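You operate a simulated robot arm through the tools that you are given. There is no shell and no other tool. Be economical: measure what you need, move in short steps, check, and stop when the job is done.

You are at the controls of a simulated robot arm. One attempt, no reset.

Task
Fetch the right chock and set it on top of the yellow tape roll. Then put the tall blue crate on the blue-edged bench top away on the top of the long grey table. Then press the blue square button two times. Then put the second bench back green tape strip on the middle left shelf of the steel rack. Then take the second machine grey tray and leave it on the blue-edged bench open shelf. Then open the steel bench drawer, put the blue pad on the blue-edged bench top away in the inside of the steel bench drawer, then shut the drawer. Then take the grey bag and leave it on the flat carton with a green bar. Keep to this order. Set down upright: grey bag.

It is judged by the outcome, as a careful person would: the job done as asked, and still so three seconds after it is handed in. It fails if anything else is knocked over, pushed out of place, dropped, spilled or broken.

Robot
A 7-joint arm with a fingered hand on a trunk, on a base that drives. Base frame: it is fixed to the floor where the robot stands at the start and does not move with it; the origin is under the middle of the robot, x ahead of it, y to its left, z up; the surface under the hand at the start is at about z = 800. Units: mm, rad, N and s.
Its first joint turns from -2.601 to 2.601 rad. Places, roughly: blue pad (6x9x3 cm) [600, 1700, 800]; blue square button [300, 500, 900]; blue-edged bench open shelf [300, 700, 300]; flat carton with a green bar (27x21x2 cm) [600, 1300, 800]; grey bag [250, 1500, 750]; inside of the steel bench drawer [4300, -8100, 700]; middle left shelf of the steel rack [2700, 1400, 1000]; right chock (9x7x6 cm) [600, 0, 800]; second bench back green tape strip (9x4x2 cm) [600, 1000, 800]; second machine grey tray (20x15x5 cm) [800, 1000, 800]; steel bench drawer [4200, -8100, 700]; tall blue crate (30x20x17 cm) [700, 600, 900]; top of the long grey table [4100, -6800, 900]; yellow tape roll (10x10x5 cm) [400, 0, 800]. Payload 3.5 kg.
Tool frame: the origin (TCP) lies between the finger pads and is the grasp point; the fingertips stand 30 mm ahead of it; z points along the fingers, y is the line along which they close. Largest opening 104 mm; the body of the gripper starts 35 mm behind the TCP. The gripper is a hand of 4 fingers: y runs from the thumb to the fingers, the wrist lies at [-15, -110, -186] in the tool frame.
Orientation is that of the tool frame in the base frame, as [roll, pitch, yaw] about the fixed x, y, z axes, in that order (R = Rz(yaw) Ry(pitch) Rx(roll)). With the fingers straight down and the wrist toward the robot, the tool's x, y and z point along [0, 1, 0], [1, 0, 0] and [0, 0, -1] of the base frame.

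Tools
- The arm moves only by the tool apply_moves. Its argument "plan" is a list of rows, each a list of 6 numbers: the shift along the tool's x, y, z in mm, then the turn, a rotation vector about the tool's x, y, z in rad. In form: [[dx, dy, dz, rx, ry, rz], ...]. A call has 1 to 20 rows; each row shifts and turns the commanded pose from where the row before left it, along the tool's axes as they then stand. Each row takes 0.2 s and may step no farther than 50 mm and 0.15 rad from the row before; otherwise, the whole call is refused. Where a pose cannot be reached the arm comes as near as it can. A force on the tool above 40 N (or 10 N above the force at the start of the call, whichever is more), or a blocked arm, ends the call early, and 0.2 s more pass. In this call time passes only in rows, and 0.2 s behind the last. It gives the time, the measured TCP pose, the force on the tool (base axes), the opening and the grip force at its end, in the units of the frame above (readings bear some noise), with the torque about the TCP (base axes, N m) and any sound that the robot's microphone picked up, and new pictures: "show" is both (left out), scene, wrist or none.
- Cameras (640 x 400 px; columns grow to the right, rows downward): "scene" is now at [25.1, 209, 1427.2]; the picture's right is [0.51, -0.86, 0.00], its down [-0.61, -0.36, -0.71] and it looks along [0.61, 0.36, -0.71] (base axes); focal length 253 px, centre (320, 200). "wrist" rides on the gripper at [61, -92, -130] in the tool frame; the picture's right is [-0.81, 0.28, -0.52], its down [-0.53, -0.71, 0.46] and it looks along [-0.24, 0.64, 0.72] (tool axes); focal length 275 px, centre (320, 200). There is no depth. A picture from a camera that has moved, and an enlarged one, comes with that camera's place and axes in the base frame and with its lens.
- lift_body(by): slides the trunk up (or, below 0, down) by that many mm; the arm and the scene camera ride with it, the base frame stays. It gives what a move gives, with no picture.
- steer(legs): drives the robot by 1 to 6 legs, each [ahead, left, turn to the left] in mm, mm and rad, along the robot's own axes; the way and the turn of a leg run together, so that a leg with both is an arc; at most 1500 mm and 3.142 rad a leg. The arm and the cameras ride along, it lands a little off, and it stops where it bumps. It gives what a move gives, and a new picture of the scene camera.
- curl_fingers(index, middle, ring, thumb_bend, thumb_turn): sets how far each is bent, from 0 (flat) to 1 (curled in); at 0.3 the hand is open as for a grip, at 0.7 the pads meet at the TCP. One left out holds its place. A second passes; each finger stops where it meets its share of the squeeze, and holds until it gets a number again. It is the only way to open and close the hand. It gives what a move gives, with no picture; readings hold the bend of each and the force on the fingers (four entries, about 0 where the hand has none), thumb and palm. thumb_turn goes from beside the hand (0) to across from the fingers (1), as for a grip.
- pan_tilt(pan, tilt): turns the head with the scene camera to pan (to the left, within 2.705 rad either way) and tilt (down, from -0.506 to 1.204), counted from straight ahead of the robot. It gives what a move gives, and a new picture of the scene camera.
- inspect(camera, box): a new picture of the part [left, top, right, bottom] of that camera's present view, enlarged. The clock stands still meanwhile.
- finish_job(): hands the job in; it is judged then, once.

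Work in short steps. Places have to be worked out from the pictures, the camera data and where the tool is seen: move nearer, look again, correct. Check each grasp and each placing, and mend what went wrong. You have 217 turns and 260 pictures in all, those below and enlarged ones among them. Open the gripper and draw the arm clear of the work before you hand the job in, unless the task says otherwise; then end with one line.

The tools are called after "Request:" as a command line: name --pt "numbers of a row" for each row, then --argument value for the rest, lists and objects as JSON in quotes. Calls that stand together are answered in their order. apply_moves: Moves the arm, as the interface text tells. Its arguments: {"type":"object","properties":{"plan":{"type":"array"},"show":{"type":"string","enum":["both","scene","wrist","none"]}},"required":["plan"]} The other tools are called the same way: lift_body (by) slides the trunk up or down; curl_fingers (index, middle, ring, thumb_bend, thumb_turn) moves the fingers one by one; steer (legs) drives the base; pan_tilt (pan, tilt) turns the head that bears the scene camera; inspect (camera, box) takes an enlarged picture of a part of a camera's view; finish_job () hands the job in.

At the start:

```text
clock: 0.0
ee_pos: [367.7, 540.7, 1197.0]
tcp_rot: [-3.141, 0.0, 1.57]
force: [-0.4, -0.2, -0.6]
moment: [-0.01, 0.04, 0.0]
grip_width: 103.7
grasp_force: 0.0
shape: jaw
bend: [0.3, 0.3, 0.3, 0.3, 0.98]
finger forces: [0.1, 0.0, 0.1, 0.0, 0.1, 0.0]
trunk travel left (down, up): [-475.0, 235.0]
robot x, y, heading: [-1.8, -0.4, -0.001]
head pan, tilt: [0.534, 0.789]
```

scene: 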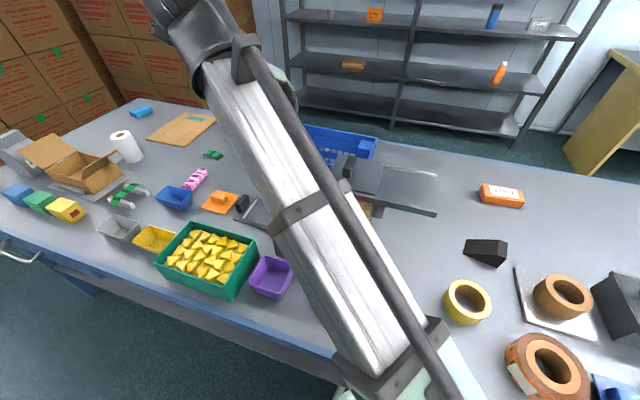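
wrist: 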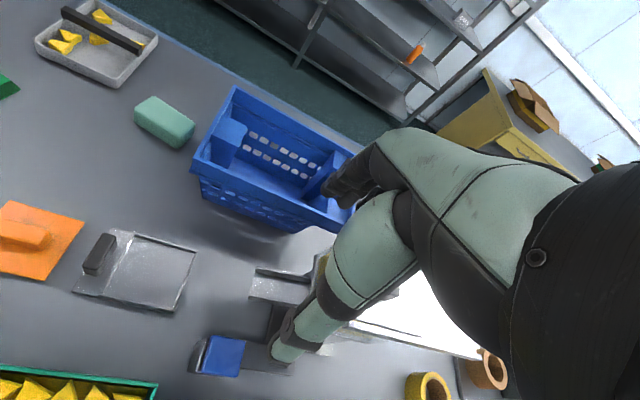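

The arm hides part of the view, but the chock appears to be near (600, 15) and the yellow roll near (420, 36). I'll turn the head toward them for a clearer look.

Request:
pan_tilt --pan 0.0 --tilt 0.9

```text
clock: 1.0
ee_pos: [368.1, 539.4, 1197.8]
tcp_rot: [-3.139, -0.001, 1.572]
force: [0.0, -1.0, 0.1]
moment: [0.01, 0.03, -0.01]
grip_width: 103.5
grasp_force: 0.0
shape: jaw
bend: [0.3, 0.3, 0.3, 0.3, 0.98]
finger forces: [0.0, 0.1, 0.1, 0.0, 0.0, 0.0]
trunk travel left (down, up): [-475.0, 235.0]
robot x, y, heading: [2.4, -2.4, 0.001]
head pan, tilt: [0.0, 0.901]
camera scene: at [30.7, 167.8, 1418.4], right [0.0, -1.0, 0.0], down [-0.78, 0.0, -0.62], along [0.62, 0.0, -0.78], focal length 253 px, centre (320, 200)
```

scene: 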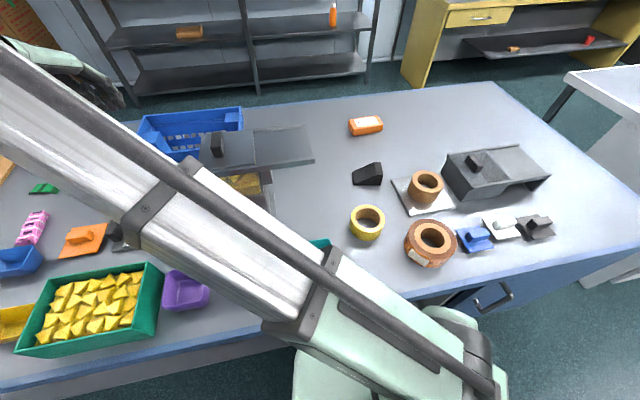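

Clear view of both items. I'll enlarge it to get the chock's shape and heading.

Request:
inspect --camera "scene" --box '[320, 100, 480, 280]'

```text
2.22 times, centred on (400, 190) of scene
camera zoom: at [30.7, 167.8, 1418.4], right [0.0, -1.0, 0.0], down [-0.78, 0.0, -0.62], along [0.62, 0.0, -0.78], focal length 562 px, centre (142, 222)
```

zoom: 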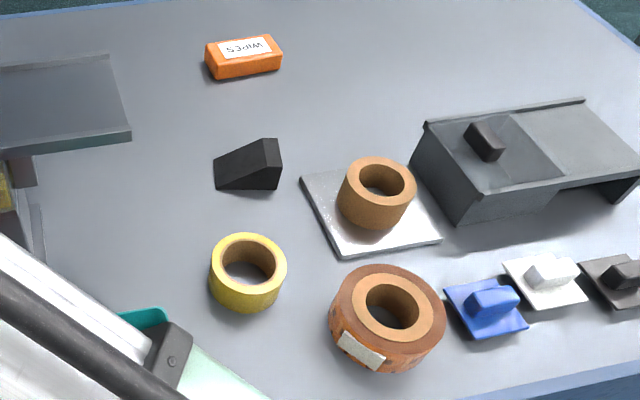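

The chock's tall end faces −y. Its sides are at x≈584 and x≈650, so it can be gripped along x. The roll is too close to reach from here, so I need to back up about 250 mm. I'll look behind first.

Request:
pan_tilt --pan -2.5 --tilt 0.3

Request:
pan_tilt --pan 2.5 --tilt 0.3

Request:
pan_tilt --pan -1.2 --tilt 0.2

```text
clock: 3.2
ee_pos: [368.2, 539.6, 1196.1]
tcp_rot: [3.141, 0.0, 1.57]
force: [-0.4, -0.6, 0.4]
moment: [0.0, 0.01, 0.01]
grip_width: 103.7
grasp_force: 0.1
shape: jaw
bend: [0.3, 0.3, 0.3, 0.3, 0.98]
finger forces: [0.0, 0.0, 0.0, 0.1, 0.0, 0.0]
trunk travel left (down, up): [-475.0, 235.0]
robot x, y, heading: [3.0, 2.8, 0.0]
head pan, tilt: [-2.499, 0.3]
camera scene: at [-119.5, 111.7, 1470.6], right [-0.6, 0.8, 0.0], down [0.24, 0.18, -0.96], along [-0.76, -0.57, -0.3], focal length 253 px, centre (320, 200)
```

scene: 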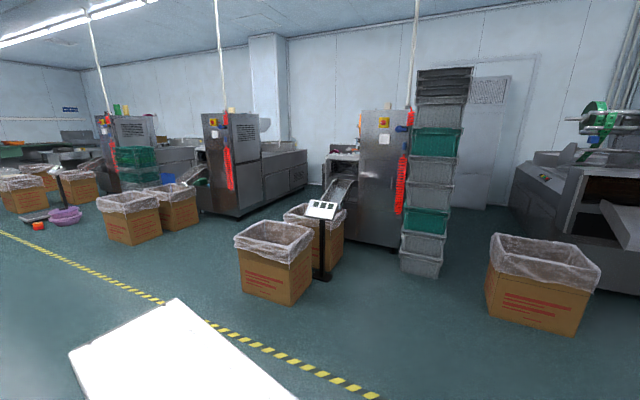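

```text
clock: 7.2
ee_pos: [368.7, 540.1, 1197.2]
tcp_rot: [-3.14, -0.001, 1.571]
force: [0.3, -0.6, -0.4]
moment: [-0.01, 0.0, -0.02]
grip_width: 103.8
grasp_force: 0.0
shape: jaw
bend: [0.3, 0.3, 0.3, 0.3, 0.98]
finger forces: [0.1, 0.0, 0.1, 0.1, 0.1, 0.2]
trunk travel left (down, up): [-475.0, 235.0]
robot x, y, heading: [-1.6, 1.7, 0.002]
head pan, tilt: [2.499, 0.3]
camera scene: at [-119.5, 223.7, 1470.6], right [0.6, 0.8, 0.0], down [0.24, -0.18, -0.96], along [-0.76, 0.57, -0.3], focal length 253 px, centre (320, 200)
```

scene: 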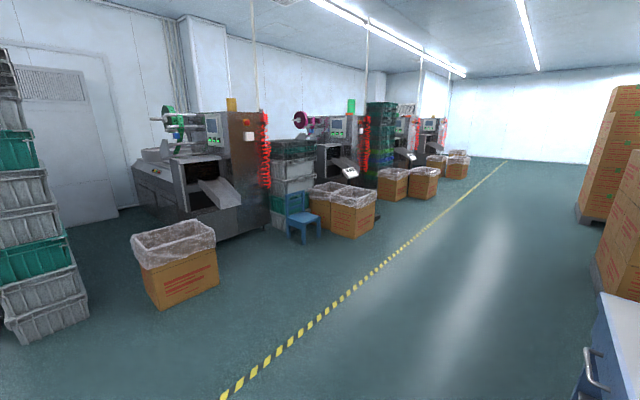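

```text
clock: 10.2
ee_pos: [368.0, 538.4, 1197.1]
tcp_rot: [-3.141, 0.001, 1.57]
force: [-0.7, 0.8, 0.2]
moment: [-0.03, 0.0, -0.03]
grip_width: 103.6
grasp_force: 0.0
shape: jaw
bend: [0.3, 0.3, 0.3, 0.3, 0.98]
finger forces: [0.1, 0.0, 0.1, 0.0, 0.1, 0.0]
trunk travel left (down, up): [-475.0, 235.0]
robot x, y, heading: [1.8, -2.7, 0.0]
head pan, tilt: [-1.201, 0.201]
camera scene: at [-11.0, 80.8, 1479.9], right [-0.93, -0.36, 0.0], down [-0.07, 0.19, -0.98], along [0.35, -0.91, -0.2], focal length 253 px, centre (320, 200)
```

scene: 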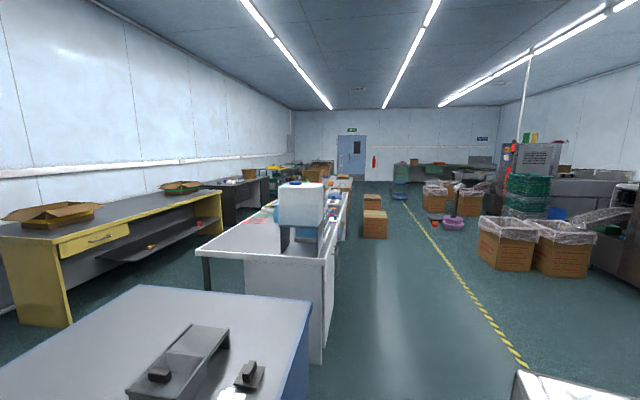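

The space behind is clear. I'll back up 260 mm with the head facing the work.

Request:
steer --legs '[[-260, 0, 0]]'

Request:
pan_tilt --pan 0.0 --tilt 0.75

```text
clock: 12.1
ee_pos: [115.2, 538.1, 1197.1]
tcp_rot: [3.141, 0.001, 1.565]
force: [1.1, 0.2, 0.0]
moment: [-0.02, 0.01, 0.01]
grip_width: 103.5
grasp_force: 0.1
shape: jaw
bend: [0.3, 0.3, 0.3, 0.3, 0.98]
finger forces: [0.1, 0.1, 0.0, 0.0, 0.0, 0.1]
trunk travel left (down, up): [-475.0, 235.0]
robot x, y, heading: [-253.2, 0.1, -0.008]
head pan, tilt: [-1.201, 0.201]
camera scene: at [-267.5, 81.6, 1479.9], right [-0.93, -0.36, 0.0], down [-0.07, 0.19, -0.98], along [0.35, -0.92, -0.2], focal length 253 px, centre (320, 200)
```

scene: 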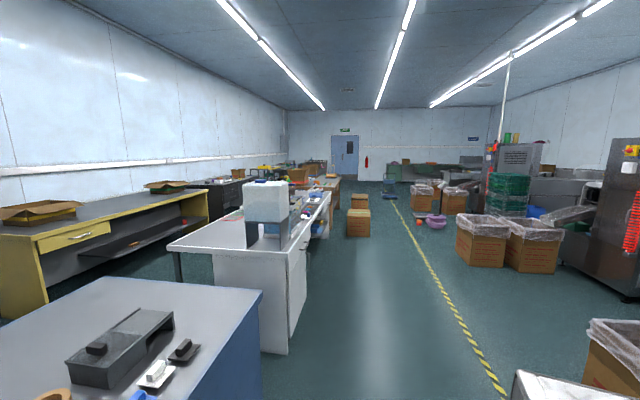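

```text
clock: 13.5
ee_pos: [114.8, 538.1, 1197.3]
tcp_rot: [-3.14, 0.0, 1.566]
force: [-0.5, 0.3, 0.2]
moment: [0.01, 0.02, 0.03]
grip_width: 103.6
grasp_force: 0.2
shape: jaw
bend: [0.3, 0.3, 0.3, 0.3, 0.98]
finger forces: [0.0, 0.0, 0.0, 0.0, 0.0, 0.1]
trunk travel left (down, up): [-475.0, 235.0]
robot x, y, heading: [-261.7, -1.2, -0.008]
head pan, tilt: [0.0, 0.75]
camera scene: at [-217.6, 168.2, 1430.3], right [-0.01, -1.0, 0.0], down [-0.68, 0.0, -0.73], along [0.73, 0.0, -0.68], focal length 253 px, centre (320, 200)
```

scene: 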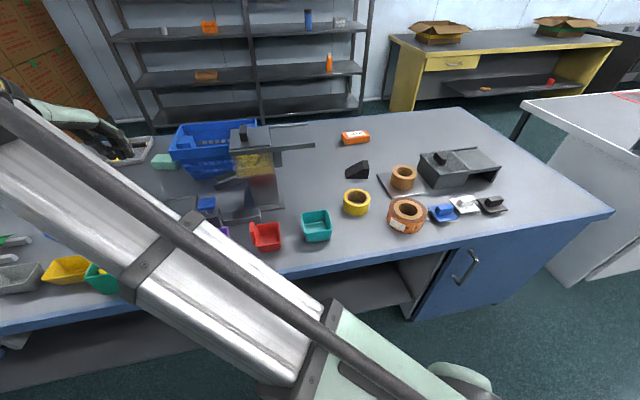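

I'm clear of the bench at x≈−260. Now I'll bring the hand high over the chock.

Request:
apply_moves --pt "-33.3 31.25 0 0 0 0" --pt "-33.3 31.25 0 0 0 0" --pt "-33.3 31.25 0 0 0 0" --pt "-33.3 31.25 0 0 0 0" --pt "-33.3 31.25 0 0 0 0" --pt "-33.3 31.25 0 0 0 0" --pt "-33.3 31.25 0 0 0 0" --pt "-33.3 31.25 0 0 0 0" --pt "-33.3 31.25 0 0 0 0" --pt "-33.3 31.25 0 0 0 0" --pt "-33.3 31.25 0 0 0 0" --pt "-33.3 31.25 0 0 0 0" --pt "-33.3 31.25 0 0 0 0" --pt "-33.3 31.25 0 0 0 0" --pt "-33.3 31.25 0 0 0 0" --pt "-33.3 31.25 0 0 0 0" --pt "0 0 50 0 0 0" --pt "0 0 50 0 0 0" --pt "0 0 50 0 0 0" --pt "0 0 30 0 0 0"

```text
clock: 17.7
ee_pos: [612.6, 3.6, 1015.0]
tcp_rot: [3.141, 0.0, 1.566]
force: [-1.2, -0.4, 0.5]
moment: [0.01, 0.03, -0.04]
grip_width: 104.0
grasp_force: 0.1
shape: jaw
bend: [0.3, 0.3, 0.3, 0.3, 0.98]
finger forces: [0.1, 0.1, 0.1, 0.1, 0.1, 0.0]
trunk travel left (down, up): [-475.0, 235.0]
robot x, y, heading: [-257.9, 2.5, -0.004]
head pan, tilt: [0.0, 0.75]
camera scene: at [-217.5, 168.1, 1430.3], right [-0.01, -1.0, 0.0], down [-0.68, 0.0, -0.73], along [0.73, 0.0, -0.68], focal length 253 px, centre (320, 200)
camera wrist: at [519.5, 64.8, 1145.5], right [0.27, -0.81, 0.52], down [-0.72, -0.53, -0.46], along [0.64, -0.25, -0.72], focal length 275 px, centre (320, 200)
```

scene: 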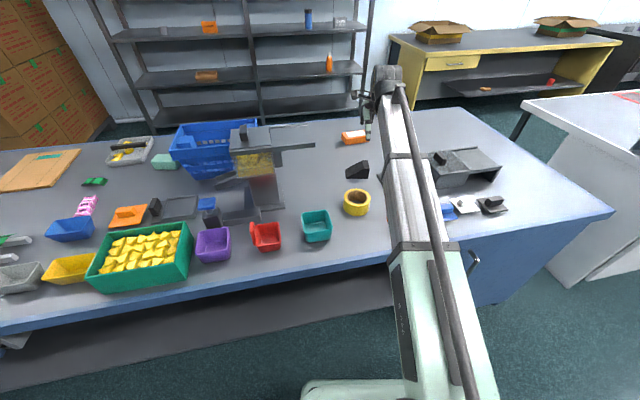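
wrist: 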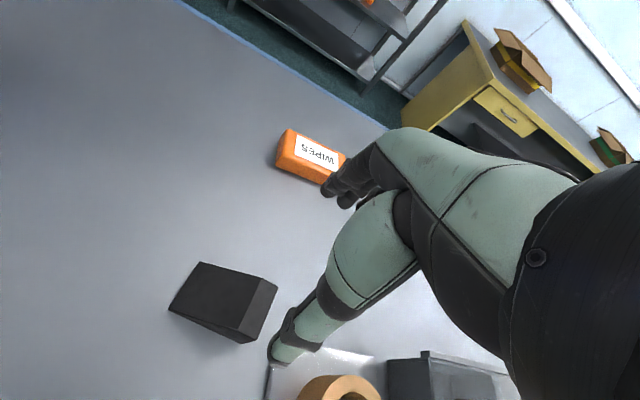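

From both views the chock spans x 575–636 and y −27 to 60. I'll descend at (606, 5) to a TCP height of about 838.

Request:
apply_moves --pt "2 -6 50 0 0 0" --pt "0 0 50 0 0 0" --pt "0 0 40 0 0 0" --pt "0 0 37 0 0 0"

```text
refused: row 1 steps farther than a row can; nothing moved
```

The first row went just over the step limit. I'll split it.

Request:
apply_moves --pt "2 -6 40 0 0 0" --pt "0 0 50 0 0 0" --pt "0 0 50 0 0 0" --pt "0 0 37 0 0 0"

```text
clock: 18.7
ee_pos: [605.8, 8.7, 838.4]
tcp_rot: [3.139, 0.001, 1.566]
force: [-0.6, -0.1, 0.9]
moment: [-0.04, -0.01, -0.01]
grip_width: 104.1
grasp_force: 0.0
shape: jaw
bend: [0.3, 0.3, 0.3, 0.3, 0.98]
finger forces: [0.0, 0.0, 0.0, 0.1, 0.0, 0.0]
trunk travel left (down, up): [-475.0, 235.0]
robot x, y, heading: [-255.0, 2.1, -0.006]
head pan, tilt: [0.0, 0.75]
camera scene: at [-217.5, 168.2, 1430.3], right [-0.01, -1.0, 0.0], down [-0.68, 0.0, -0.73], along [0.73, 0.0, -0.68], focal length 253 px, centre (320, 200)
camera wrist: at [513.7, 69.9, 968.5], right [0.27, -0.81, 0.52], down [-0.72, -0.53, -0.46], along [0.64, -0.25, -0.72], focal length 275 px, centre (320, 200)
```

scene: 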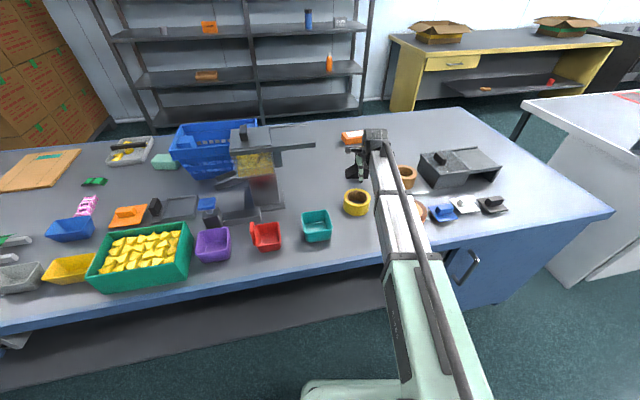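
wrist: 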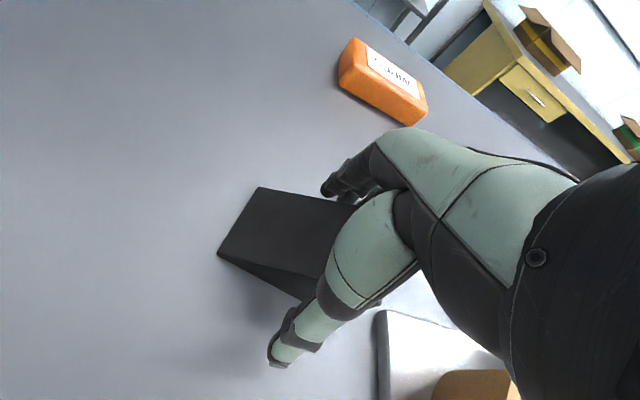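

The chock lies between the thumb and fingers, so I'll close the hand.

Request:
curl_fingers --index 0.7 --middle 0.7 --ring 0.7 --thumb_bend 0.7

Request:
apply_moves --pt "0 0 -30 0 0 0" --pt "0 0 -50 0 0 0" --pt "0 0 -40 0 0 0"

```text
clock: 19.7
ee_pos: [605.6, 7.6, 840.0]
tcp_rot: [3.141, -0.001, 1.566]
force: [1.1, 0.1, 0.7]
moment: [-0.05, -0.11, 0.02]
grip_width: 56.3
grasp_force: 22.1
shape: fingers
bend: [0.52, 0.56, 0.57, 0.49, 0.94]
finger forces: [8.2, 7.3, 7.4, 0.0, 21.7, 0.0]
trunk travel left (down, up): [-475.0, 235.0]
robot x, y, heading: [-253.4, -1.1, -0.006]
head pan, tilt: [0.0, 0.75]
```

```text
clock: 20.5
ee_pos: [603.3, 7.6, 963.8]
tcp_rot: [-3.141, 0.001, 1.565]
force: [1.2, -0.2, -2.6]
moment: [0.0, -0.02, -0.02]
grip_width: 56.2
grasp_force: 21.8
shape: fingers
bend: [0.52, 0.57, 0.57, 0.49, 0.94]
finger forces: [8.1, 6.9, 7.0, 0.0, 21.8, 0.0]
trunk travel left (down, up): [-475.0, 235.0]
robot x, y, heading: [-258.4, -0.8, -0.005]
head pan, tilt: [0.0, 0.75]
camera scene: at [-217.6, 168.2, 1430.2], right [-0.01, -1.0, 0.0], down [-0.68, 0.0, -0.73], along [0.73, 0.0, -0.68], focal length 253 px, centre (320, 200)
camera wrist: at [511.5, 68.5, 1093.8], right [0.27, -0.81, 0.52], down [-0.72, -0.53, -0.46], along [0.64, -0.25, -0.72], focal length 275 px, centre (320, 200)
```

scene: 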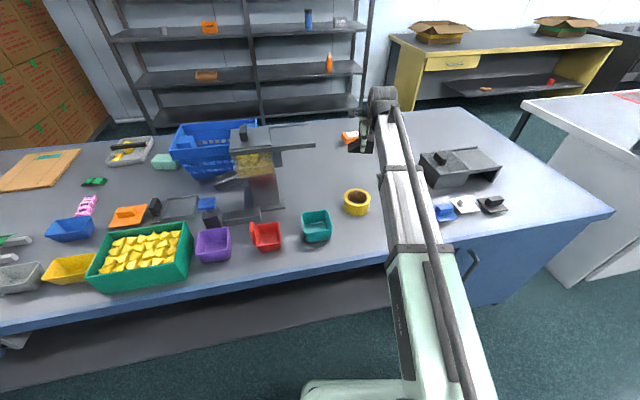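
wrist: 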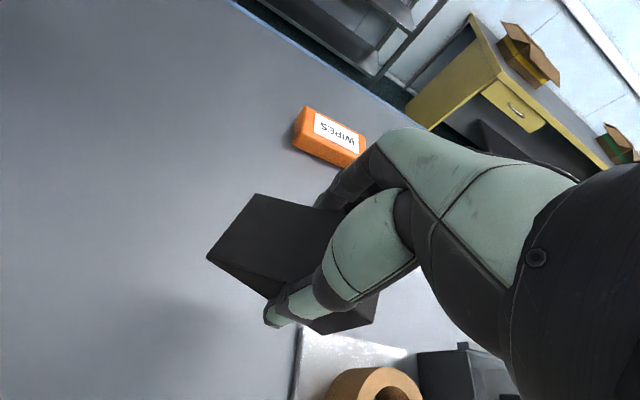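

Firm grip. I'll zoom in on the yellow roll to get its exact centre from here.

Request:
inspect --camera "scene" --box '[317, 175, 397, 225]'

```text
8.00 times, centred on (357, 200) of scene
camera zoom: at [-217.6, 168.2, 1430.2], right [-0.01, -1.0, 0.0], down [-0.68, 0.0, -0.73], along [0.73, 0.0, -0.68], focal length 2024 px, centre (24, 200)
```

zoom: 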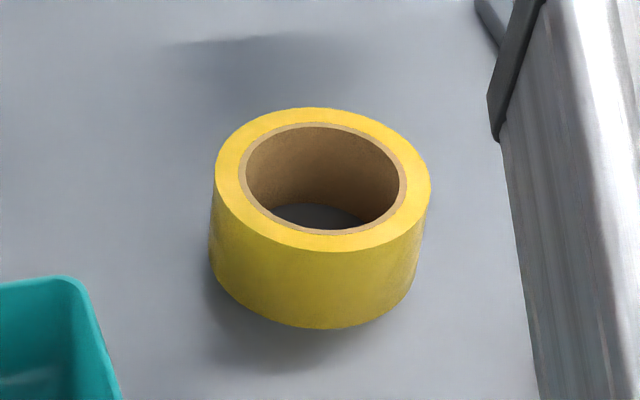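

Roll centre is about (417, 39), with its top at 850. I'll carry the chock over it and lower it to about 15 mm above.

Request:
apply_moves --pt "6.5 -46.7 0 0 0 0" --pt "6.5 -46.7 0 0 0 0" --pt "6.5 -46.7 0 0 0 0" --pt "6.5 -46.7 0 0 0 0" --pt "0 0 30 0 0 0" --pt "0 0 28 0 0 0"

Request:
inspect --camera "scene" --box '[297, 150, 417, 225]'

```text
clock: 21.9
ee_pos: [417.1, 33.0, 902.2]
tcp_rot: [-3.142, -0.001, 1.566]
force: [-0.8, -0.4, -1.4]
moment: [-0.01, -0.04, 0.01]
grip_width: 56.4
grasp_force: 21.9
shape: fingers
bend: [0.52, 0.57, 0.58, 0.49, 0.94]
finger forces: [8.2, 6.8, 6.9, 0.0, 21.8, 0.0]
trunk travel left (down, up): [-475.0, 235.0]
robot x, y, heading: [-259.9, 0.9, -0.007]
head pan, tilt: [0.0, 0.75]
camera scene: at [-217.3, 168.2, 1430.3], right [-0.01, -1.0, 0.0], down [-0.68, 0.0, -0.73], along [0.73, 0.0, -0.68], focal length 253 px, centre (320, 200)
camera wrist: at [325.7, 95.1, 1031.7], right [0.27, -0.81, 0.52], down [-0.72, -0.53, -0.46], along [0.64, -0.25, -0.72], focal length 275 px, centre (320, 200)
```

scene: 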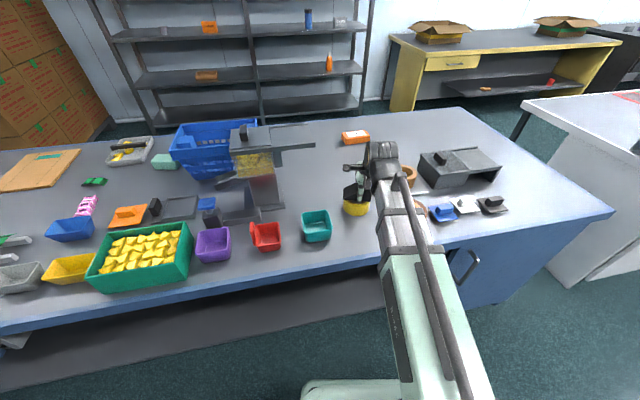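
wrist: 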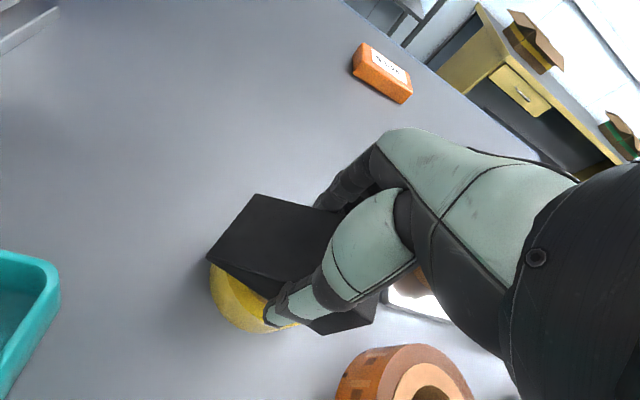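

```text
5.33 times, centred on (357, 188) of scene
camera zoom: at [-217.3, 168.2, 1430.3], right [-0.01, -1.0, 0.0], down [-0.68, 0.0, -0.73], along [0.73, 0.0, -0.68], focal length 1349 px, centre (123, 267)
```

zoom: 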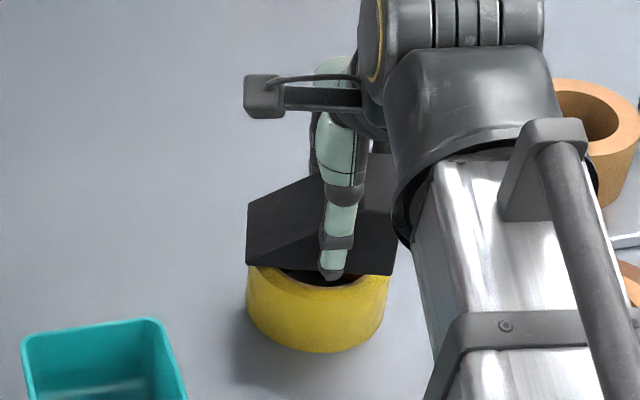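

It's well centred. I'll lower it the last 12 mm.

Request:
apply_moves --pt "0 0 6 0 0 0" --pt "0 0 5 0 0 0" --show "wrist"

```text
clock: 22.5
ee_pos: [417.8, 33.7, 891.6]
tcp_rot: [3.142, 0.001, 1.566]
force: [-2.0, 0.6, -1.5]
moment: [0.03, -0.02, 0.02]
grip_width: 56.5
grasp_force: 21.9
shape: fingers
bend: [0.52, 0.57, 0.58, 0.49, 0.94]
finger forces: [8.3, 6.8, 6.9, 0.0, 21.7, 0.0]
trunk travel left (down, up): [-475.0, 235.0]
robot x, y, heading: [-258.1, -1.6, -0.005]
head pan, tilt: [0.0, 0.75]
camera wrist: at [325.9, 94.6, 1020.9], right [0.27, -0.81, 0.52], down [-0.72, -0.53, -0.46], along [0.64, -0.25, -0.72], focal length 275 px, centre (320, 200)
```

wrist: 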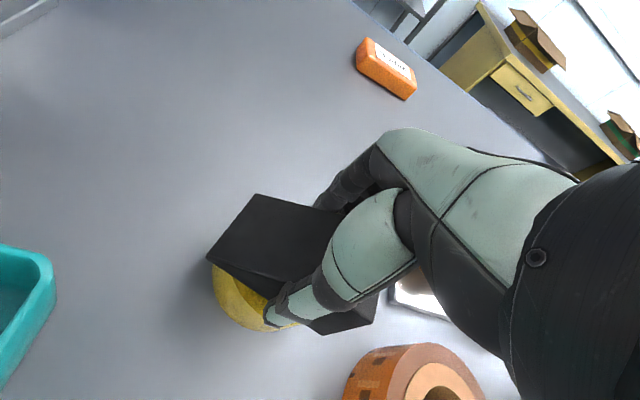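

No contact force yet. I'll lower a little further, a few millimetres at a time.

Request:
apply_moves --pt "0 0 2 0 0 0" --pt "0 0 2 0 0 0" --show "none"

```text
clock: 23.1
ee_pos: [418.5, 31.5, 886.8]
tcp_rot: [3.14, 0.0, 1.565]
force: [0.1, 0.4, -1.2]
moment: [0.02, -0.02, 0.01]
grip_width: 56.3
grasp_force: 22.1
shape: fingers
bend: [0.52, 0.57, 0.58, 0.49, 0.94]
finger forces: [8.2, 6.7, 7.0, 0.0, 21.8, 0.1]
trunk travel left (down, up): [-475.0, 235.0]
robot x, y, heading: [-257.3, 2.1, -0.001]
head pan, tilt: [0.0, 0.75]
```

Request:
apply_moves --pt "0 0 2 0 0 0" --pt "0 0 2 0 0 0" --show "none"

Request:
inspect --camera "scene" --box '[317, 175, 397, 225]'

```text
clock: 23.7
ee_pos: [417.4, 32.1, 884.1]
tcp_rot: [3.139, -0.001, 1.566]
force: [0.4, 0.9, 9.6]
moment: [-0.07, -0.3, 0.05]
grip_width: 56.5
grasp_force: 22.7
shape: fingers
bend: [0.52, 0.57, 0.58, 0.49, 0.94]
finger forces: [8.5, 7.2, 7.7, 0.0, 22.7, 0.0]
trunk travel left (down, up): [-475.0, 235.0]
robot x, y, heading: [-262.1, -3.1, -0.006]
head pan, tilt: [0.0, 0.75]
```

```text
8.00 times, centred on (357, 200) of scene
camera zoom: at [-218.4, 168.2, 1430.5], right [-0.01, -1.0, 0.0], down [-0.68, 0.0, -0.73], along [0.73, 0.0, -0.68], focal length 2024 px, centre (24, 200)
```

zoom: 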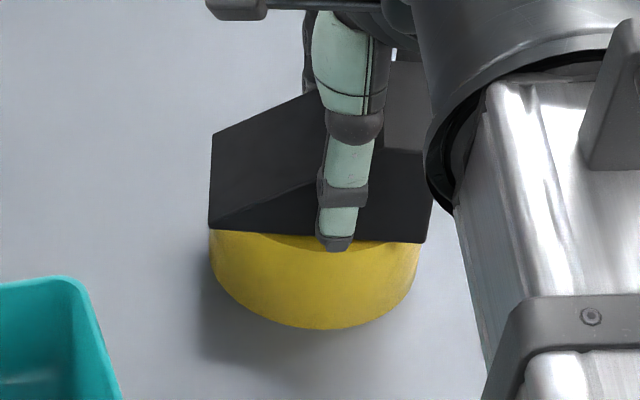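

Contact is made (+10 N) and the chock sits on the roll. I'll open the hand and lift away.

Request:
curl_fingers --index 0.3 --middle 0.3 --ring 0.3 --thumb_bend 0.3

Request:
apply_moves --pt "0 0 -20 0 0 0" --pt "0 0 -50 0 0 0" --pt "0 0 -50 0 0 0" --pt "0 0 -50 0 0 0" --pt "0 0 -50 0 0 0" --pt "0 0 -50 0 0 0" --show "wrist"

Request:
pan_tilt --pan 0.5 --tilt 0.75

```text
clock: 24.7
ee_pos: [417.5, 31.7, 883.8]
tcp_rot: [-3.14, -0.002, 1.565]
force: [-0.5, -0.1, -0.1]
moment: [-0.01, -0.01, 0.01]
grip_width: 102.5
grasp_force: 0.1
shape: fingers
bend: [0.3, 0.3, 0.3, 0.3, 0.97]
finger forces: [0.0, 0.0, 0.0, 0.0, 0.0, 0.1]
trunk travel left (down, up): [-475.0, 235.0]
robot x, y, heading: [-255.3, 0.6, -0.004]
head pan, tilt: [0.0, 0.75]
```

```text
clock: 26.1
ee_pos: [416.3, 29.9, 1155.8]
tcp_rot: [3.141, 0.001, 1.567]
force: [0.1, -0.7, 0.0]
moment: [-0.01, 0.0, 0.03]
grip_width: 103.0
grasp_force: 0.2
shape: fingers
bend: [0.3, 0.3, 0.3, 0.3, 0.97]
finger forces: [0.1, 0.1, 0.0, 0.0, 0.1, 0.0]
trunk travel left (down, up): [-475.0, 235.0]
robot x, y, heading: [-256.3, -1.5, -0.002]
head pan, tilt: [0.0, 0.75]
camera wrist: at [324.9, 92.0, 1285.3], right [0.27, -0.81, 0.52], down [-0.72, -0.53, -0.46], along [0.64, -0.25, -0.72], focal length 275 px, centre (320, 200)
```

wrist: 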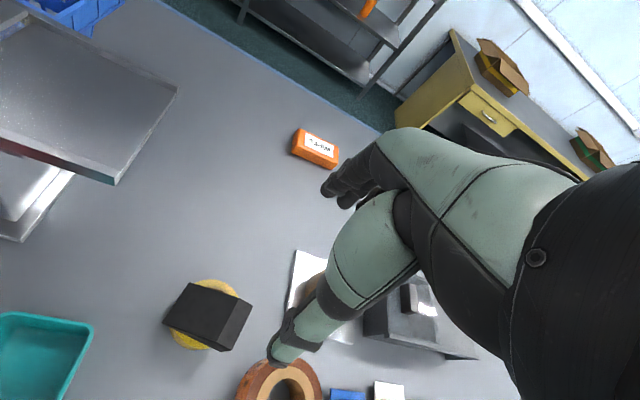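

```text
clock: 27.0
ee_pos: [417.3, 30.5, 1155.1]
tcp_rot: [3.141, -0.001, 1.567]
force: [0.2, 0.1, 0.2]
moment: [0.01, 0.02, -0.01]
grip_width: 102.9
grasp_force: 0.2
shape: fingers
bend: [0.3, 0.3, 0.3, 0.3, 0.97]
finger forces: [0.0, 0.0, 0.0, 0.1, 0.1, 0.1]
trunk travel left (down, up): [-475.0, 235.0]
robot x, y, heading: [-253.3, -0.1, -0.003]
head pan, tilt: [0.499, 0.75]
camera scene: at [-227.5, 207.8, 1430.3], right [0.47, -0.88, 0.0], down [-0.6, -0.32, -0.73], along [0.64, 0.35, -0.68], focal length 253 px, centre (320, 200)
```

scene: 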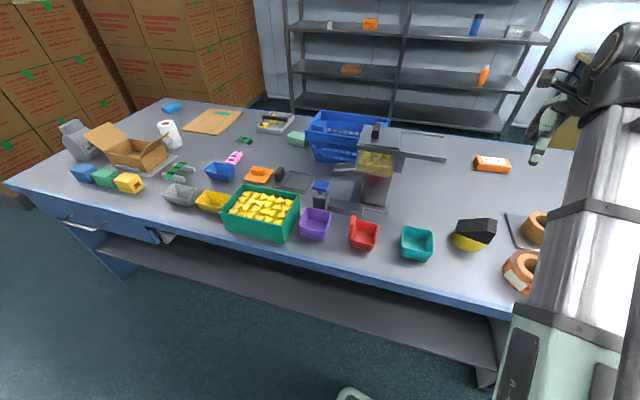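

The chock rests on the roll. Next is the crate, so I'll zoom in on it and the machine.

Request:
inspect --camera "scene" --box '[260, 95, 460, 220]'

```text
3.20 times, centred on (360, 158) of scene
camera zoom: at [-227.5, 207.8, 1430.3], right [0.47, -0.88, 0.0], down [-0.6, -0.32, -0.73], along [0.64, 0.35, -0.68], focal length 810 px, centre (192, 336)
```

zoom: 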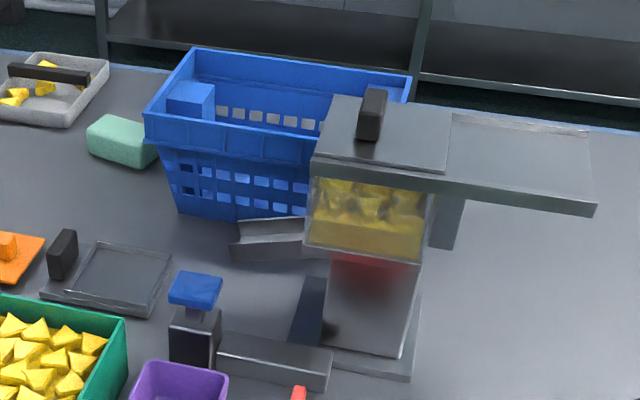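

The crate sits behind the dispenser. I'll shift left about 600 mm to face it, with the hand kept high.

Request:
apply_moves --pt "0 0 -40 0 0 0" --pt "0 0 -40 0 0 0" --show "none"

Request:
steer --legs '[[0, 600, 0]]'

Request:
pan_tilt --pan -0.1 --tilt 0.7

```text
clock: 27.6
ee_pos: [418.3, 28.2, 1234.7]
tcp_rot: [3.141, 0.001, 1.566]
force: [0.2, 0.5, -0.5]
moment: [0.02, 0.01, -0.01]
grip_width: 102.9
grasp_force: 0.0
shape: fingers
bend: [0.3, 0.3, 0.3, 0.3, 0.97]
finger forces: [0.0, 0.0, 0.0, 0.0, 0.1, 0.1]
trunk travel left (down, up): [-475.0, 235.0]
robot x, y, heading: [-255.2, -1.6, -0.006]
head pan, tilt: [0.499, 0.75]
```

```text
clock: 30.9
ee_pos: [421.0, 614.7, 1234.4]
tcp_rot: [-3.142, -0.001, 1.561]
force: [-0.9, 0.0, -0.2]
moment: [-0.01, -0.04, 0.04]
grip_width: 102.6
grasp_force: 0.0
shape: fingers
bend: [0.3, 0.3, 0.3, 0.3, 0.97]
finger forces: [0.1, 0.0, 0.0, 0.1, 0.1, 0.1]
trunk travel left (down, up): [-475.0, 235.0]
robot x, y, heading: [-255.0, 587.2, -0.01]
head pan, tilt: [0.499, 0.75]
camera scene: at [-223.0, 795.0, 1430.3], right [0.47, -0.88, 0.0], down [-0.6, -0.32, -0.73], along [0.64, 0.34, -0.68], focal length 253 px, centre (320, 200)
```

scene: 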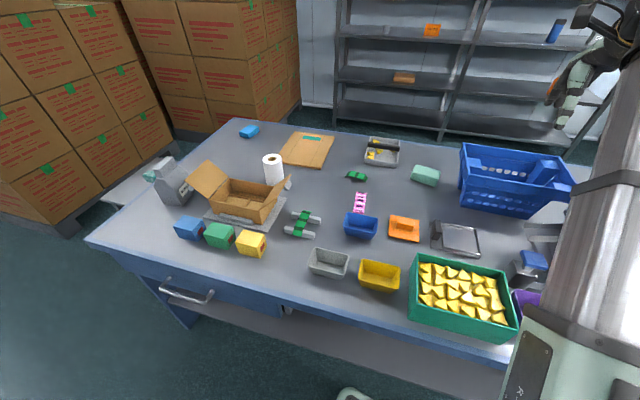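

```text
clock: 31.9
ee_pos: [422.7, 614.4, 1234.8]
tcp_rot: [3.14, -0.001, 1.563]
force: [0.1, -0.4, 0.5]
moment: [0.03, 0.01, -0.01]
grip_width: 102.8
grasp_force: 0.1
shape: fingers
bend: [0.3, 0.3, 0.3, 0.3, 0.97]
finger forces: [0.0, 0.0, 0.0, 0.0, 0.1, 0.0]
trunk travel left (down, up): [-475.0, 235.0]
robot x, y, heading: [-250.6, 589.2, -0.011]
head pan, tilt: [-0.099, 0.7]
camera scene: at [-211.6, 746.8, 1434.5], right [-0.11, -0.99, 0.0], down [-0.64, 0.07, -0.76], along [0.76, -0.08, -0.64], focal length 253 px, centre (320, 200)
```

scene: 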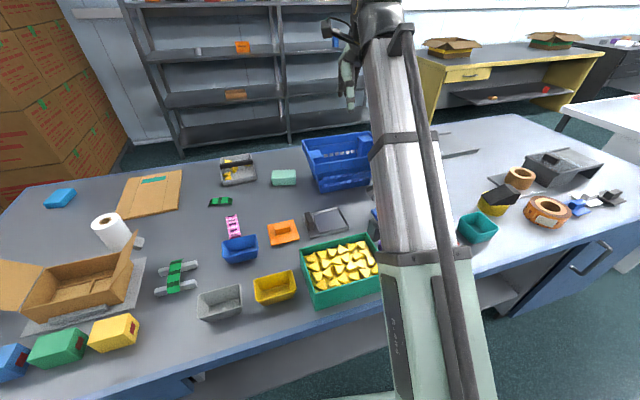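

Zooming in on the crate from both cameras.

Request:
inspect --camera "scene" --box '[270, 110, 400, 200]'

Request:
inspect --camera "wrist" --box '[0, 0, 640, 400]'

```text
4.44 times, centred on (335, 155) of scene
camera zoom: at [-211.6, 746.8, 1434.5], right [-0.11, -0.99, 0.0], down [-0.64, 0.07, -0.76], along [0.76, -0.08, -0.64], focal length 1124 px, centre (253, 400)
```

zoom: 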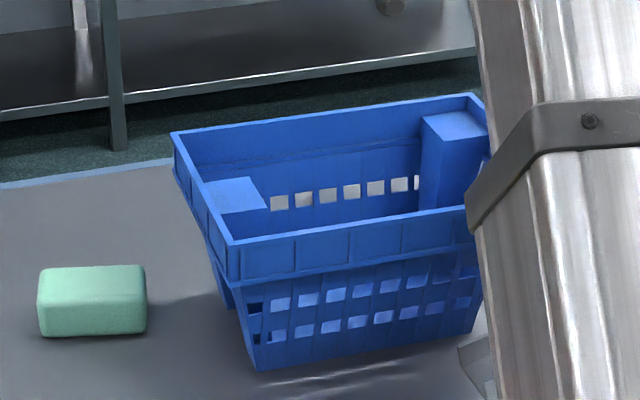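

```text
1.00 times, centred on (320, 200) of wrist (not enlarged: the box is as wide or as high as the picture)
camera zoom: at [330.5, 676.6, 1364.3], right [0.27, -0.81, 0.52], down [-0.72, -0.53, -0.46], along [0.64, -0.25, -0.72], focal length 275 px, centre (320, 200)
```

zoom: 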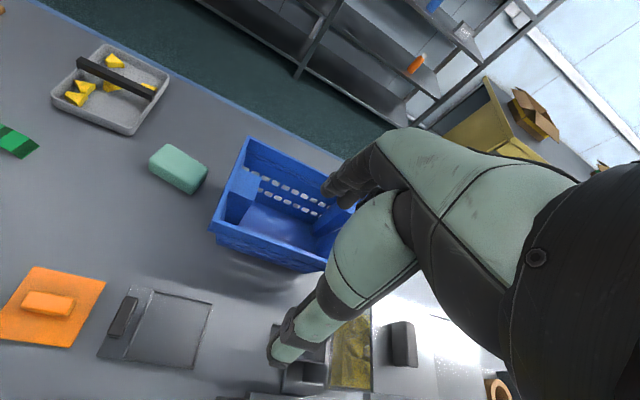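

The crate has a corner at about (529,685) and another at about (766,436), with blocks inside each end. I'll shift the hand right and forward so the wrist camera sees inside it.

Request:
apply_moves --pt "-40 30 0 0 0 0" --pt "-40 30 0 0 0 0" --pt "-40 30 0 0 0 0" --pt "-40 30 0 0 0 0"

```text
clock: 32.9
ee_pos: [543.8, 452.9, 1233.4]
tcp_rot: [3.141, -0.001, 1.561]
force: [-0.1, 0.3, -0.9]
moment: [-0.01, 0.03, 0.01]
grip_width: 103.0
grasp_force: 0.1
shape: fingers
bend: [0.3, 0.3, 0.3, 0.3, 0.97]
finger forces: [0.0, 0.0, 0.0, 0.0, 0.1, 0.1]
trunk travel left (down, up): [-475.0, 235.0]
robot x, y, heading: [-250.2, 589.0, -0.007]
head pan, tilt: [-0.099, 0.7]
camera scene: at [-211.4, 746.6, 1434.5], right [-0.11, -0.99, 0.0], down [-0.64, 0.07, -0.76], along [0.76, -0.08, -0.64], focal length 253 px, centre (320, 200)
camera wrist: at [452.3, 516.1, 1363.7], right [0.27, -0.81, 0.52], down [-0.72, -0.53, -0.46], along [0.64, -0.25, -0.72], focal length 275 px, centre (320, 200)
```

scene: 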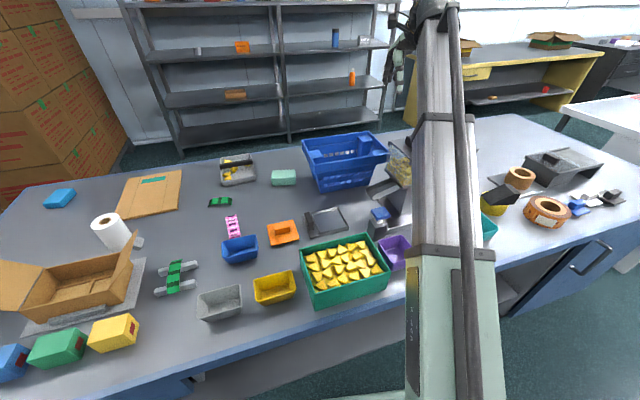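
wrist: 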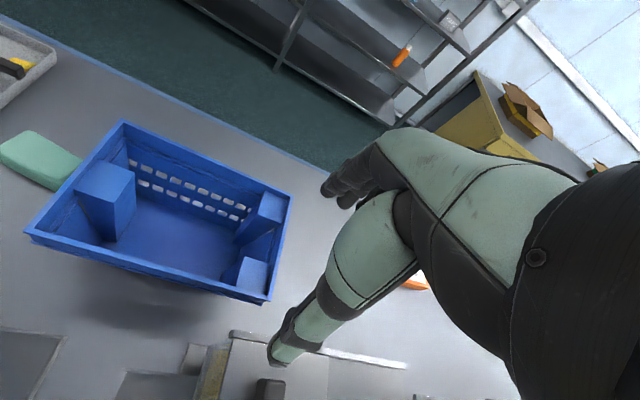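

Request:
inspect --camera "wrist" --box '[10, 110, 330, 310]'

Request:
inspect --camera "scene" --box '[280, 110, 408, 200]'

```text
2.00 times, centred on (170, 210) of wrist
camera zoom: at [452.3, 516.1, 1363.7], right [0.27, -0.81, 0.52], down [-0.72, -0.53, -0.46], along [0.64, -0.25, -0.72], focal length 551 px, centre (620, 180)
```

zoom: 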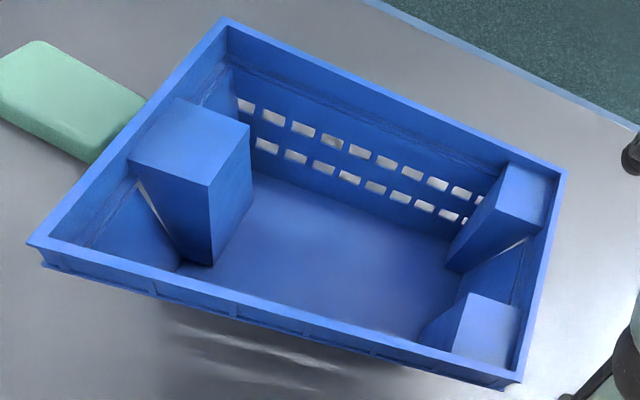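

```text
4.44 times, centred on (344, 155) of scene
camera zoom: at [-211.4, 746.6, 1434.5], right [-0.11, -0.99, 0.0], down [-0.64, 0.07, -0.76], along [0.76, -0.08, -0.64], focal length 1124 px, centre (213, 400)
```

zoom: 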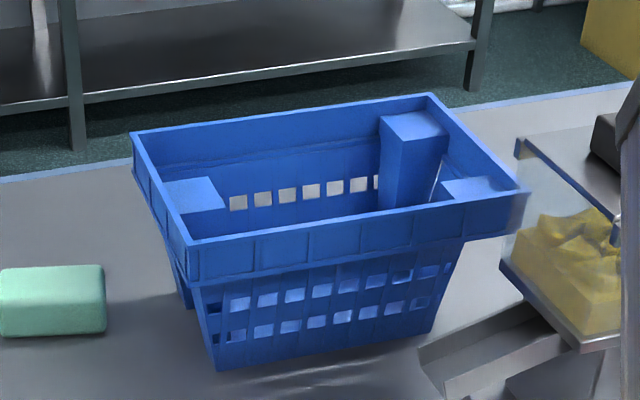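

The crate has three inner posts. The one at the left end is about 53×44 mm, centred at (634, 673), with its top at z≈953 and its yaw about +0.19. That makes it the best grip, so I'll align with it and come down to just above.

Request:
apply_moves --pt "0 0 0 0 0 -0.095" --pt "0 0 0 0 0 -0.095" --pt "39.1 25.4 0 0 0 0" --pt "39.1 25.4 0 0 0 0" --pt "39.1 25.4 0 0 0 0" --pt "39.1 25.4 0 0 0 0" --pt "39.1 25.4 0 0 0 0" --pt "0 0 50 0 0 0" --pt "0 0 50 0 0 0" --pt "0 0 50 0 0 0" --pt "0 0 50 0 0 0"

```text
clock: 35.3
ee_pos: [632.7, 669.4, 1030.2]
tcp_rot: [-3.14, -0.001, 1.751]
force: [0.5, -0.1, 0.4]
moment: [0.03, 0.02, -0.03]
grip_width: 102.7
grasp_force: 0.0
shape: fingers
bend: [0.3, 0.3, 0.3, 0.3, 0.97]
finger forces: [0.1, 0.0, 0.1, 0.1, 0.1, 0.0]
trunk travel left (down, up): [-475.0, 235.0]
robot x, y, heading: [-256.4, 589.2, -0.007]
head pan, tilt: [-0.099, 0.7]
camera scene: at [-211.5, 746.8, 1434.6], right [-0.11, -0.99, 0.0], down [-0.64, 0.07, -0.76], along [0.76, -0.08, -0.64], focal length 253 px, centre (320, 200)
camera wrist: at [530.5, 713.7, 1159.6], right [0.42, -0.75, 0.52], down [-0.61, -0.65, -0.46], along [0.68, -0.12, -0.72], focal length 275 px, centre (320, 200)
```

scene: 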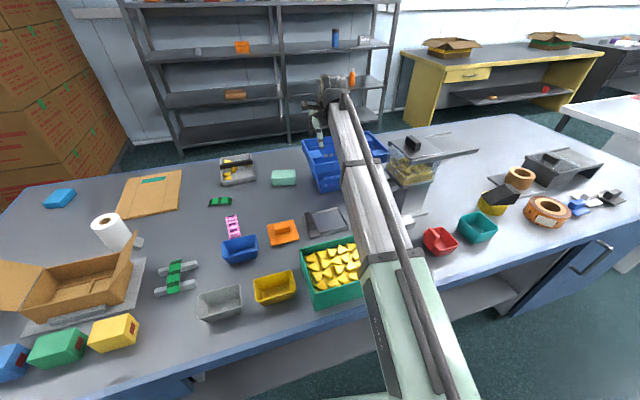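
wrist: 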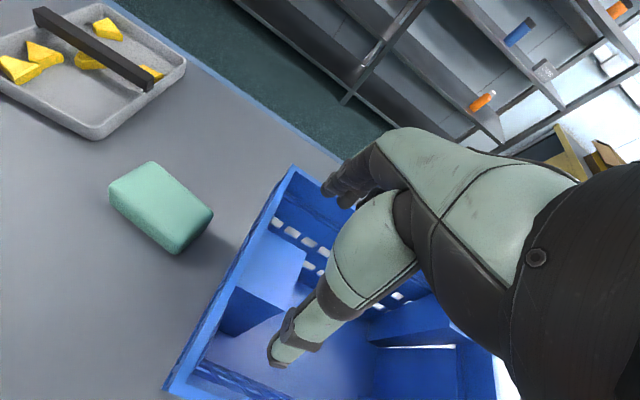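

The post is where predicted. I'll descend, watching for contact.

Request:
apply_moves --pt "0 0 40 0 0 0" --pt "0 0 35 0 0 0" --pt "0 0 20 0 0 0" --pt "0 0 8 0 0 0"

```text
clock: 36.3
ee_pos: [631.0, 667.2, 931.7]
tcp_rot: [-3.141, 0.0, 1.751]
force: [0.4, -0.3, -0.1]
moment: [-0.01, 0.02, -0.02]
grip_width: 103.3
grasp_force: 0.5
shape: fingers
bend: [0.3, 0.3, 0.3, 0.3, 0.97]
finger forces: [0.6, 0.0, 0.0, 0.0, 0.1, 0.1]
trunk travel left (down, up): [-475.0, 235.0]
robot x, y, heading: [-248.9, 589.9, -0.008]
head pan, tilt: [-0.099, 0.7]
camera scene: at [-211.6, 746.7, 1434.5], right [-0.11, -0.99, 0.0], down [-0.64, 0.07, -0.76], along [0.76, -0.08, -0.64], focal length 253 px, centre (320, 200)
camera wrist: at [529.3, 712.0, 1060.3], right [0.42, -0.75, 0.52], down [-0.6, -0.65, -0.46], along [0.68, -0.12, -0.72], focal length 275 px, centre (320, 200)
```

scene: 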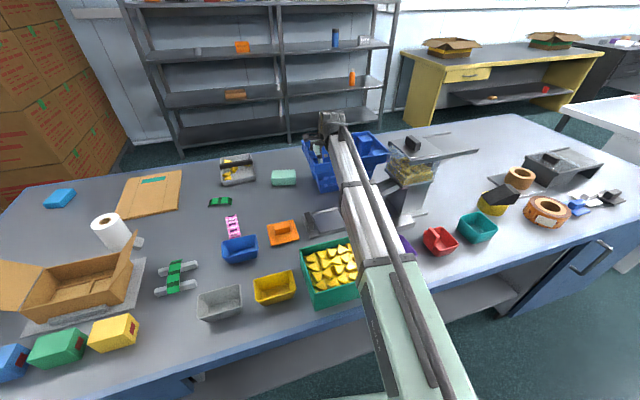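
wrist: 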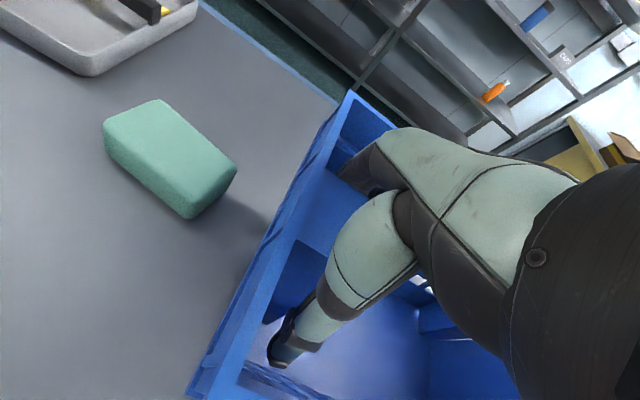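

Index reads a slight touch, so it's likely brushing the end wall. I'll shift 4 mm away and go down a bit more.

Request:
apply_moves --pt "-5 0 0 0 0 0" --pt "0 0 5 0 0 0" --pt "0 0 5 0 0 0" --show "none"

```text
clock: 37.1
ee_pos: [633.2, 662.3, 921.8]
tcp_rot: [3.138, 0.0, 1.752]
force: [1.7, 0.3, 2.3]
moment: [0.03, -0.01, -0.02]
grip_width: 104.0
grasp_force: 1.6
shape: fingers
bend: [0.29, 0.3, 0.3, 0.3, 0.97]
finger forces: [2.4, 0.1, 0.0, 0.0, 0.0, 0.0]
trunk travel left (down, up): [-475.0, 235.0]
robot x, y, heading: [-256.6, 594.2, -0.007]
head pan, tilt: [-0.099, 0.7]
```

Request:
inspect --camera "wrist" --box '[180, 80, 500, 280]'

Request:
inspect --camera "scene" --box '[290, 100, 400, 200]'

```text
2.00 times, centred on (340, 180) of wrist
camera zoom: at [530.9, 706.7, 1051.2], right [0.42, -0.75, 0.52], down [-0.6, -0.65, -0.46], along [0.68, -0.12, -0.72], focal length 551 px, centre (280, 240)
```

zoom: 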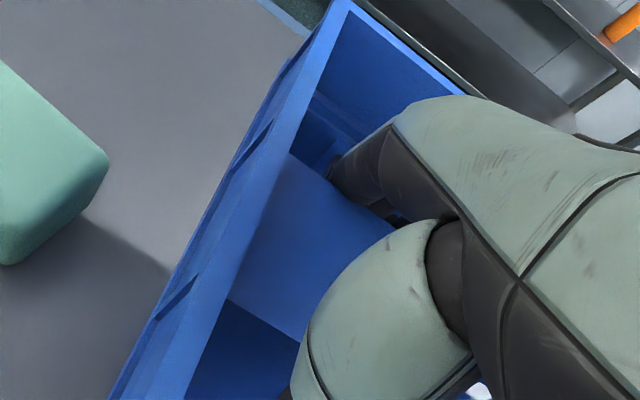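

```text
4.00 times, centred on (345, 150) of scene
camera zoom: at [-211.6, 746.7, 1434.5], right [-0.11, -0.99, 0.0], down [-0.64, 0.07, -0.77], along [0.76, -0.08, -0.64], focal length 1012 px, centre (220, 400)
```

zoom: 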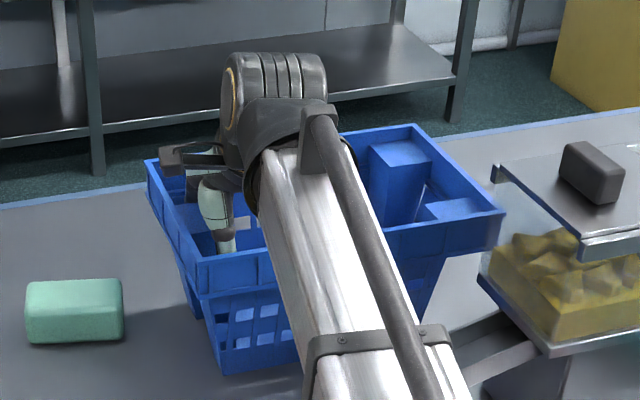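

The palm is nearly on top of the post, which is deep enough. I'll back off 3 mm and close.

Request:
apply_moves --pt "0 2 -4 0 0 0" --show "none"

Request:
curl_fingers --index 0.8 --middle 0.8 --ring 0.8 --thumb_bend 0.8

```text
clock: 37.5
ee_pos: [635.5, 662.7, 924.3]
tcp_rot: [3.141, 0.0, 1.753]
force: [0.5, 0.1, -0.2]
moment: [0.01, 0.03, 0.01]
grip_width: 103.3
grasp_force: 0.1
shape: fingers
bend: [0.3, 0.3, 0.3, 0.3, 0.97]
finger forces: [0.1, 0.1, 0.0, 0.0, 0.0, 0.1]
trunk travel left (down, up): [-475.0, 235.0]
robot x, y, heading: [-251.4, 587.3, -0.006]
head pan, tilt: [-0.099, 0.7]
```

```text
clock: 38.5
ee_pos: [634.8, 665.0, 924.4]
tcp_rot: [-3.141, 0.0, 1.753]
force: [-0.4, -0.9, -2.0]
moment: [-0.09, 0.28, -0.16]
grip_width: 30.5
grasp_force: 26.4
shape: fingers
bend: [0.79, 0.79, 0.8, 0.69, 0.94]
finger forces: [14.6, 14.6, 0.1, 0.0, 23.2, 0.1]
trunk travel left (down, up): [-475.0, 235.0]
robot x, y, heading: [-252.4, 589.2, -0.013]
head pan, tilt: [-0.099, 0.7]
```

Request:
inspect --camera "wrist" --box '[140, 80, 500, 380]'

Request:
inspect --camera "scene" --box '[290, 120, 370, 190]'

```text
1.33 times, centred on (320, 230) of wrist
camera zoom: at [533.2, 707.6, 1054.5], right [0.42, -0.75, 0.52], down [-0.61, -0.65, -0.46], along [0.68, -0.12, -0.72], focal length 367 px, centre (320, 160)
```

zoom: 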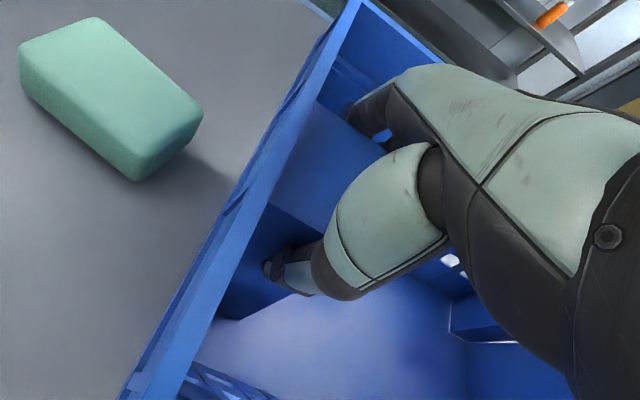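

```text
5.71 times, centred on (330, 155) of scene
camera zoom: at [-211.4, 746.7, 1434.5], right [-0.11, -0.99, 0.0], down [-0.64, 0.07, -0.76], along [0.76, -0.08, -0.64], focal length 1446 px, centre (263, 457)
```

zoom: 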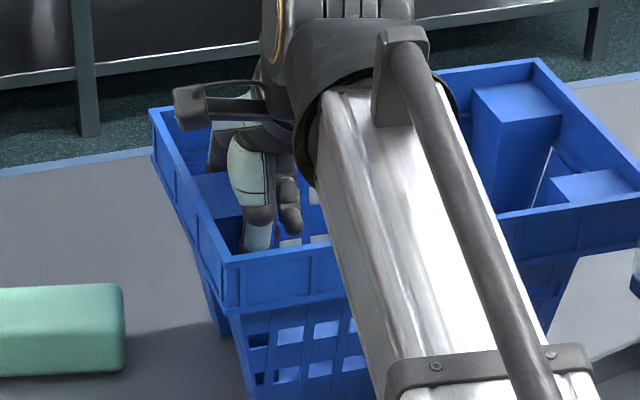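

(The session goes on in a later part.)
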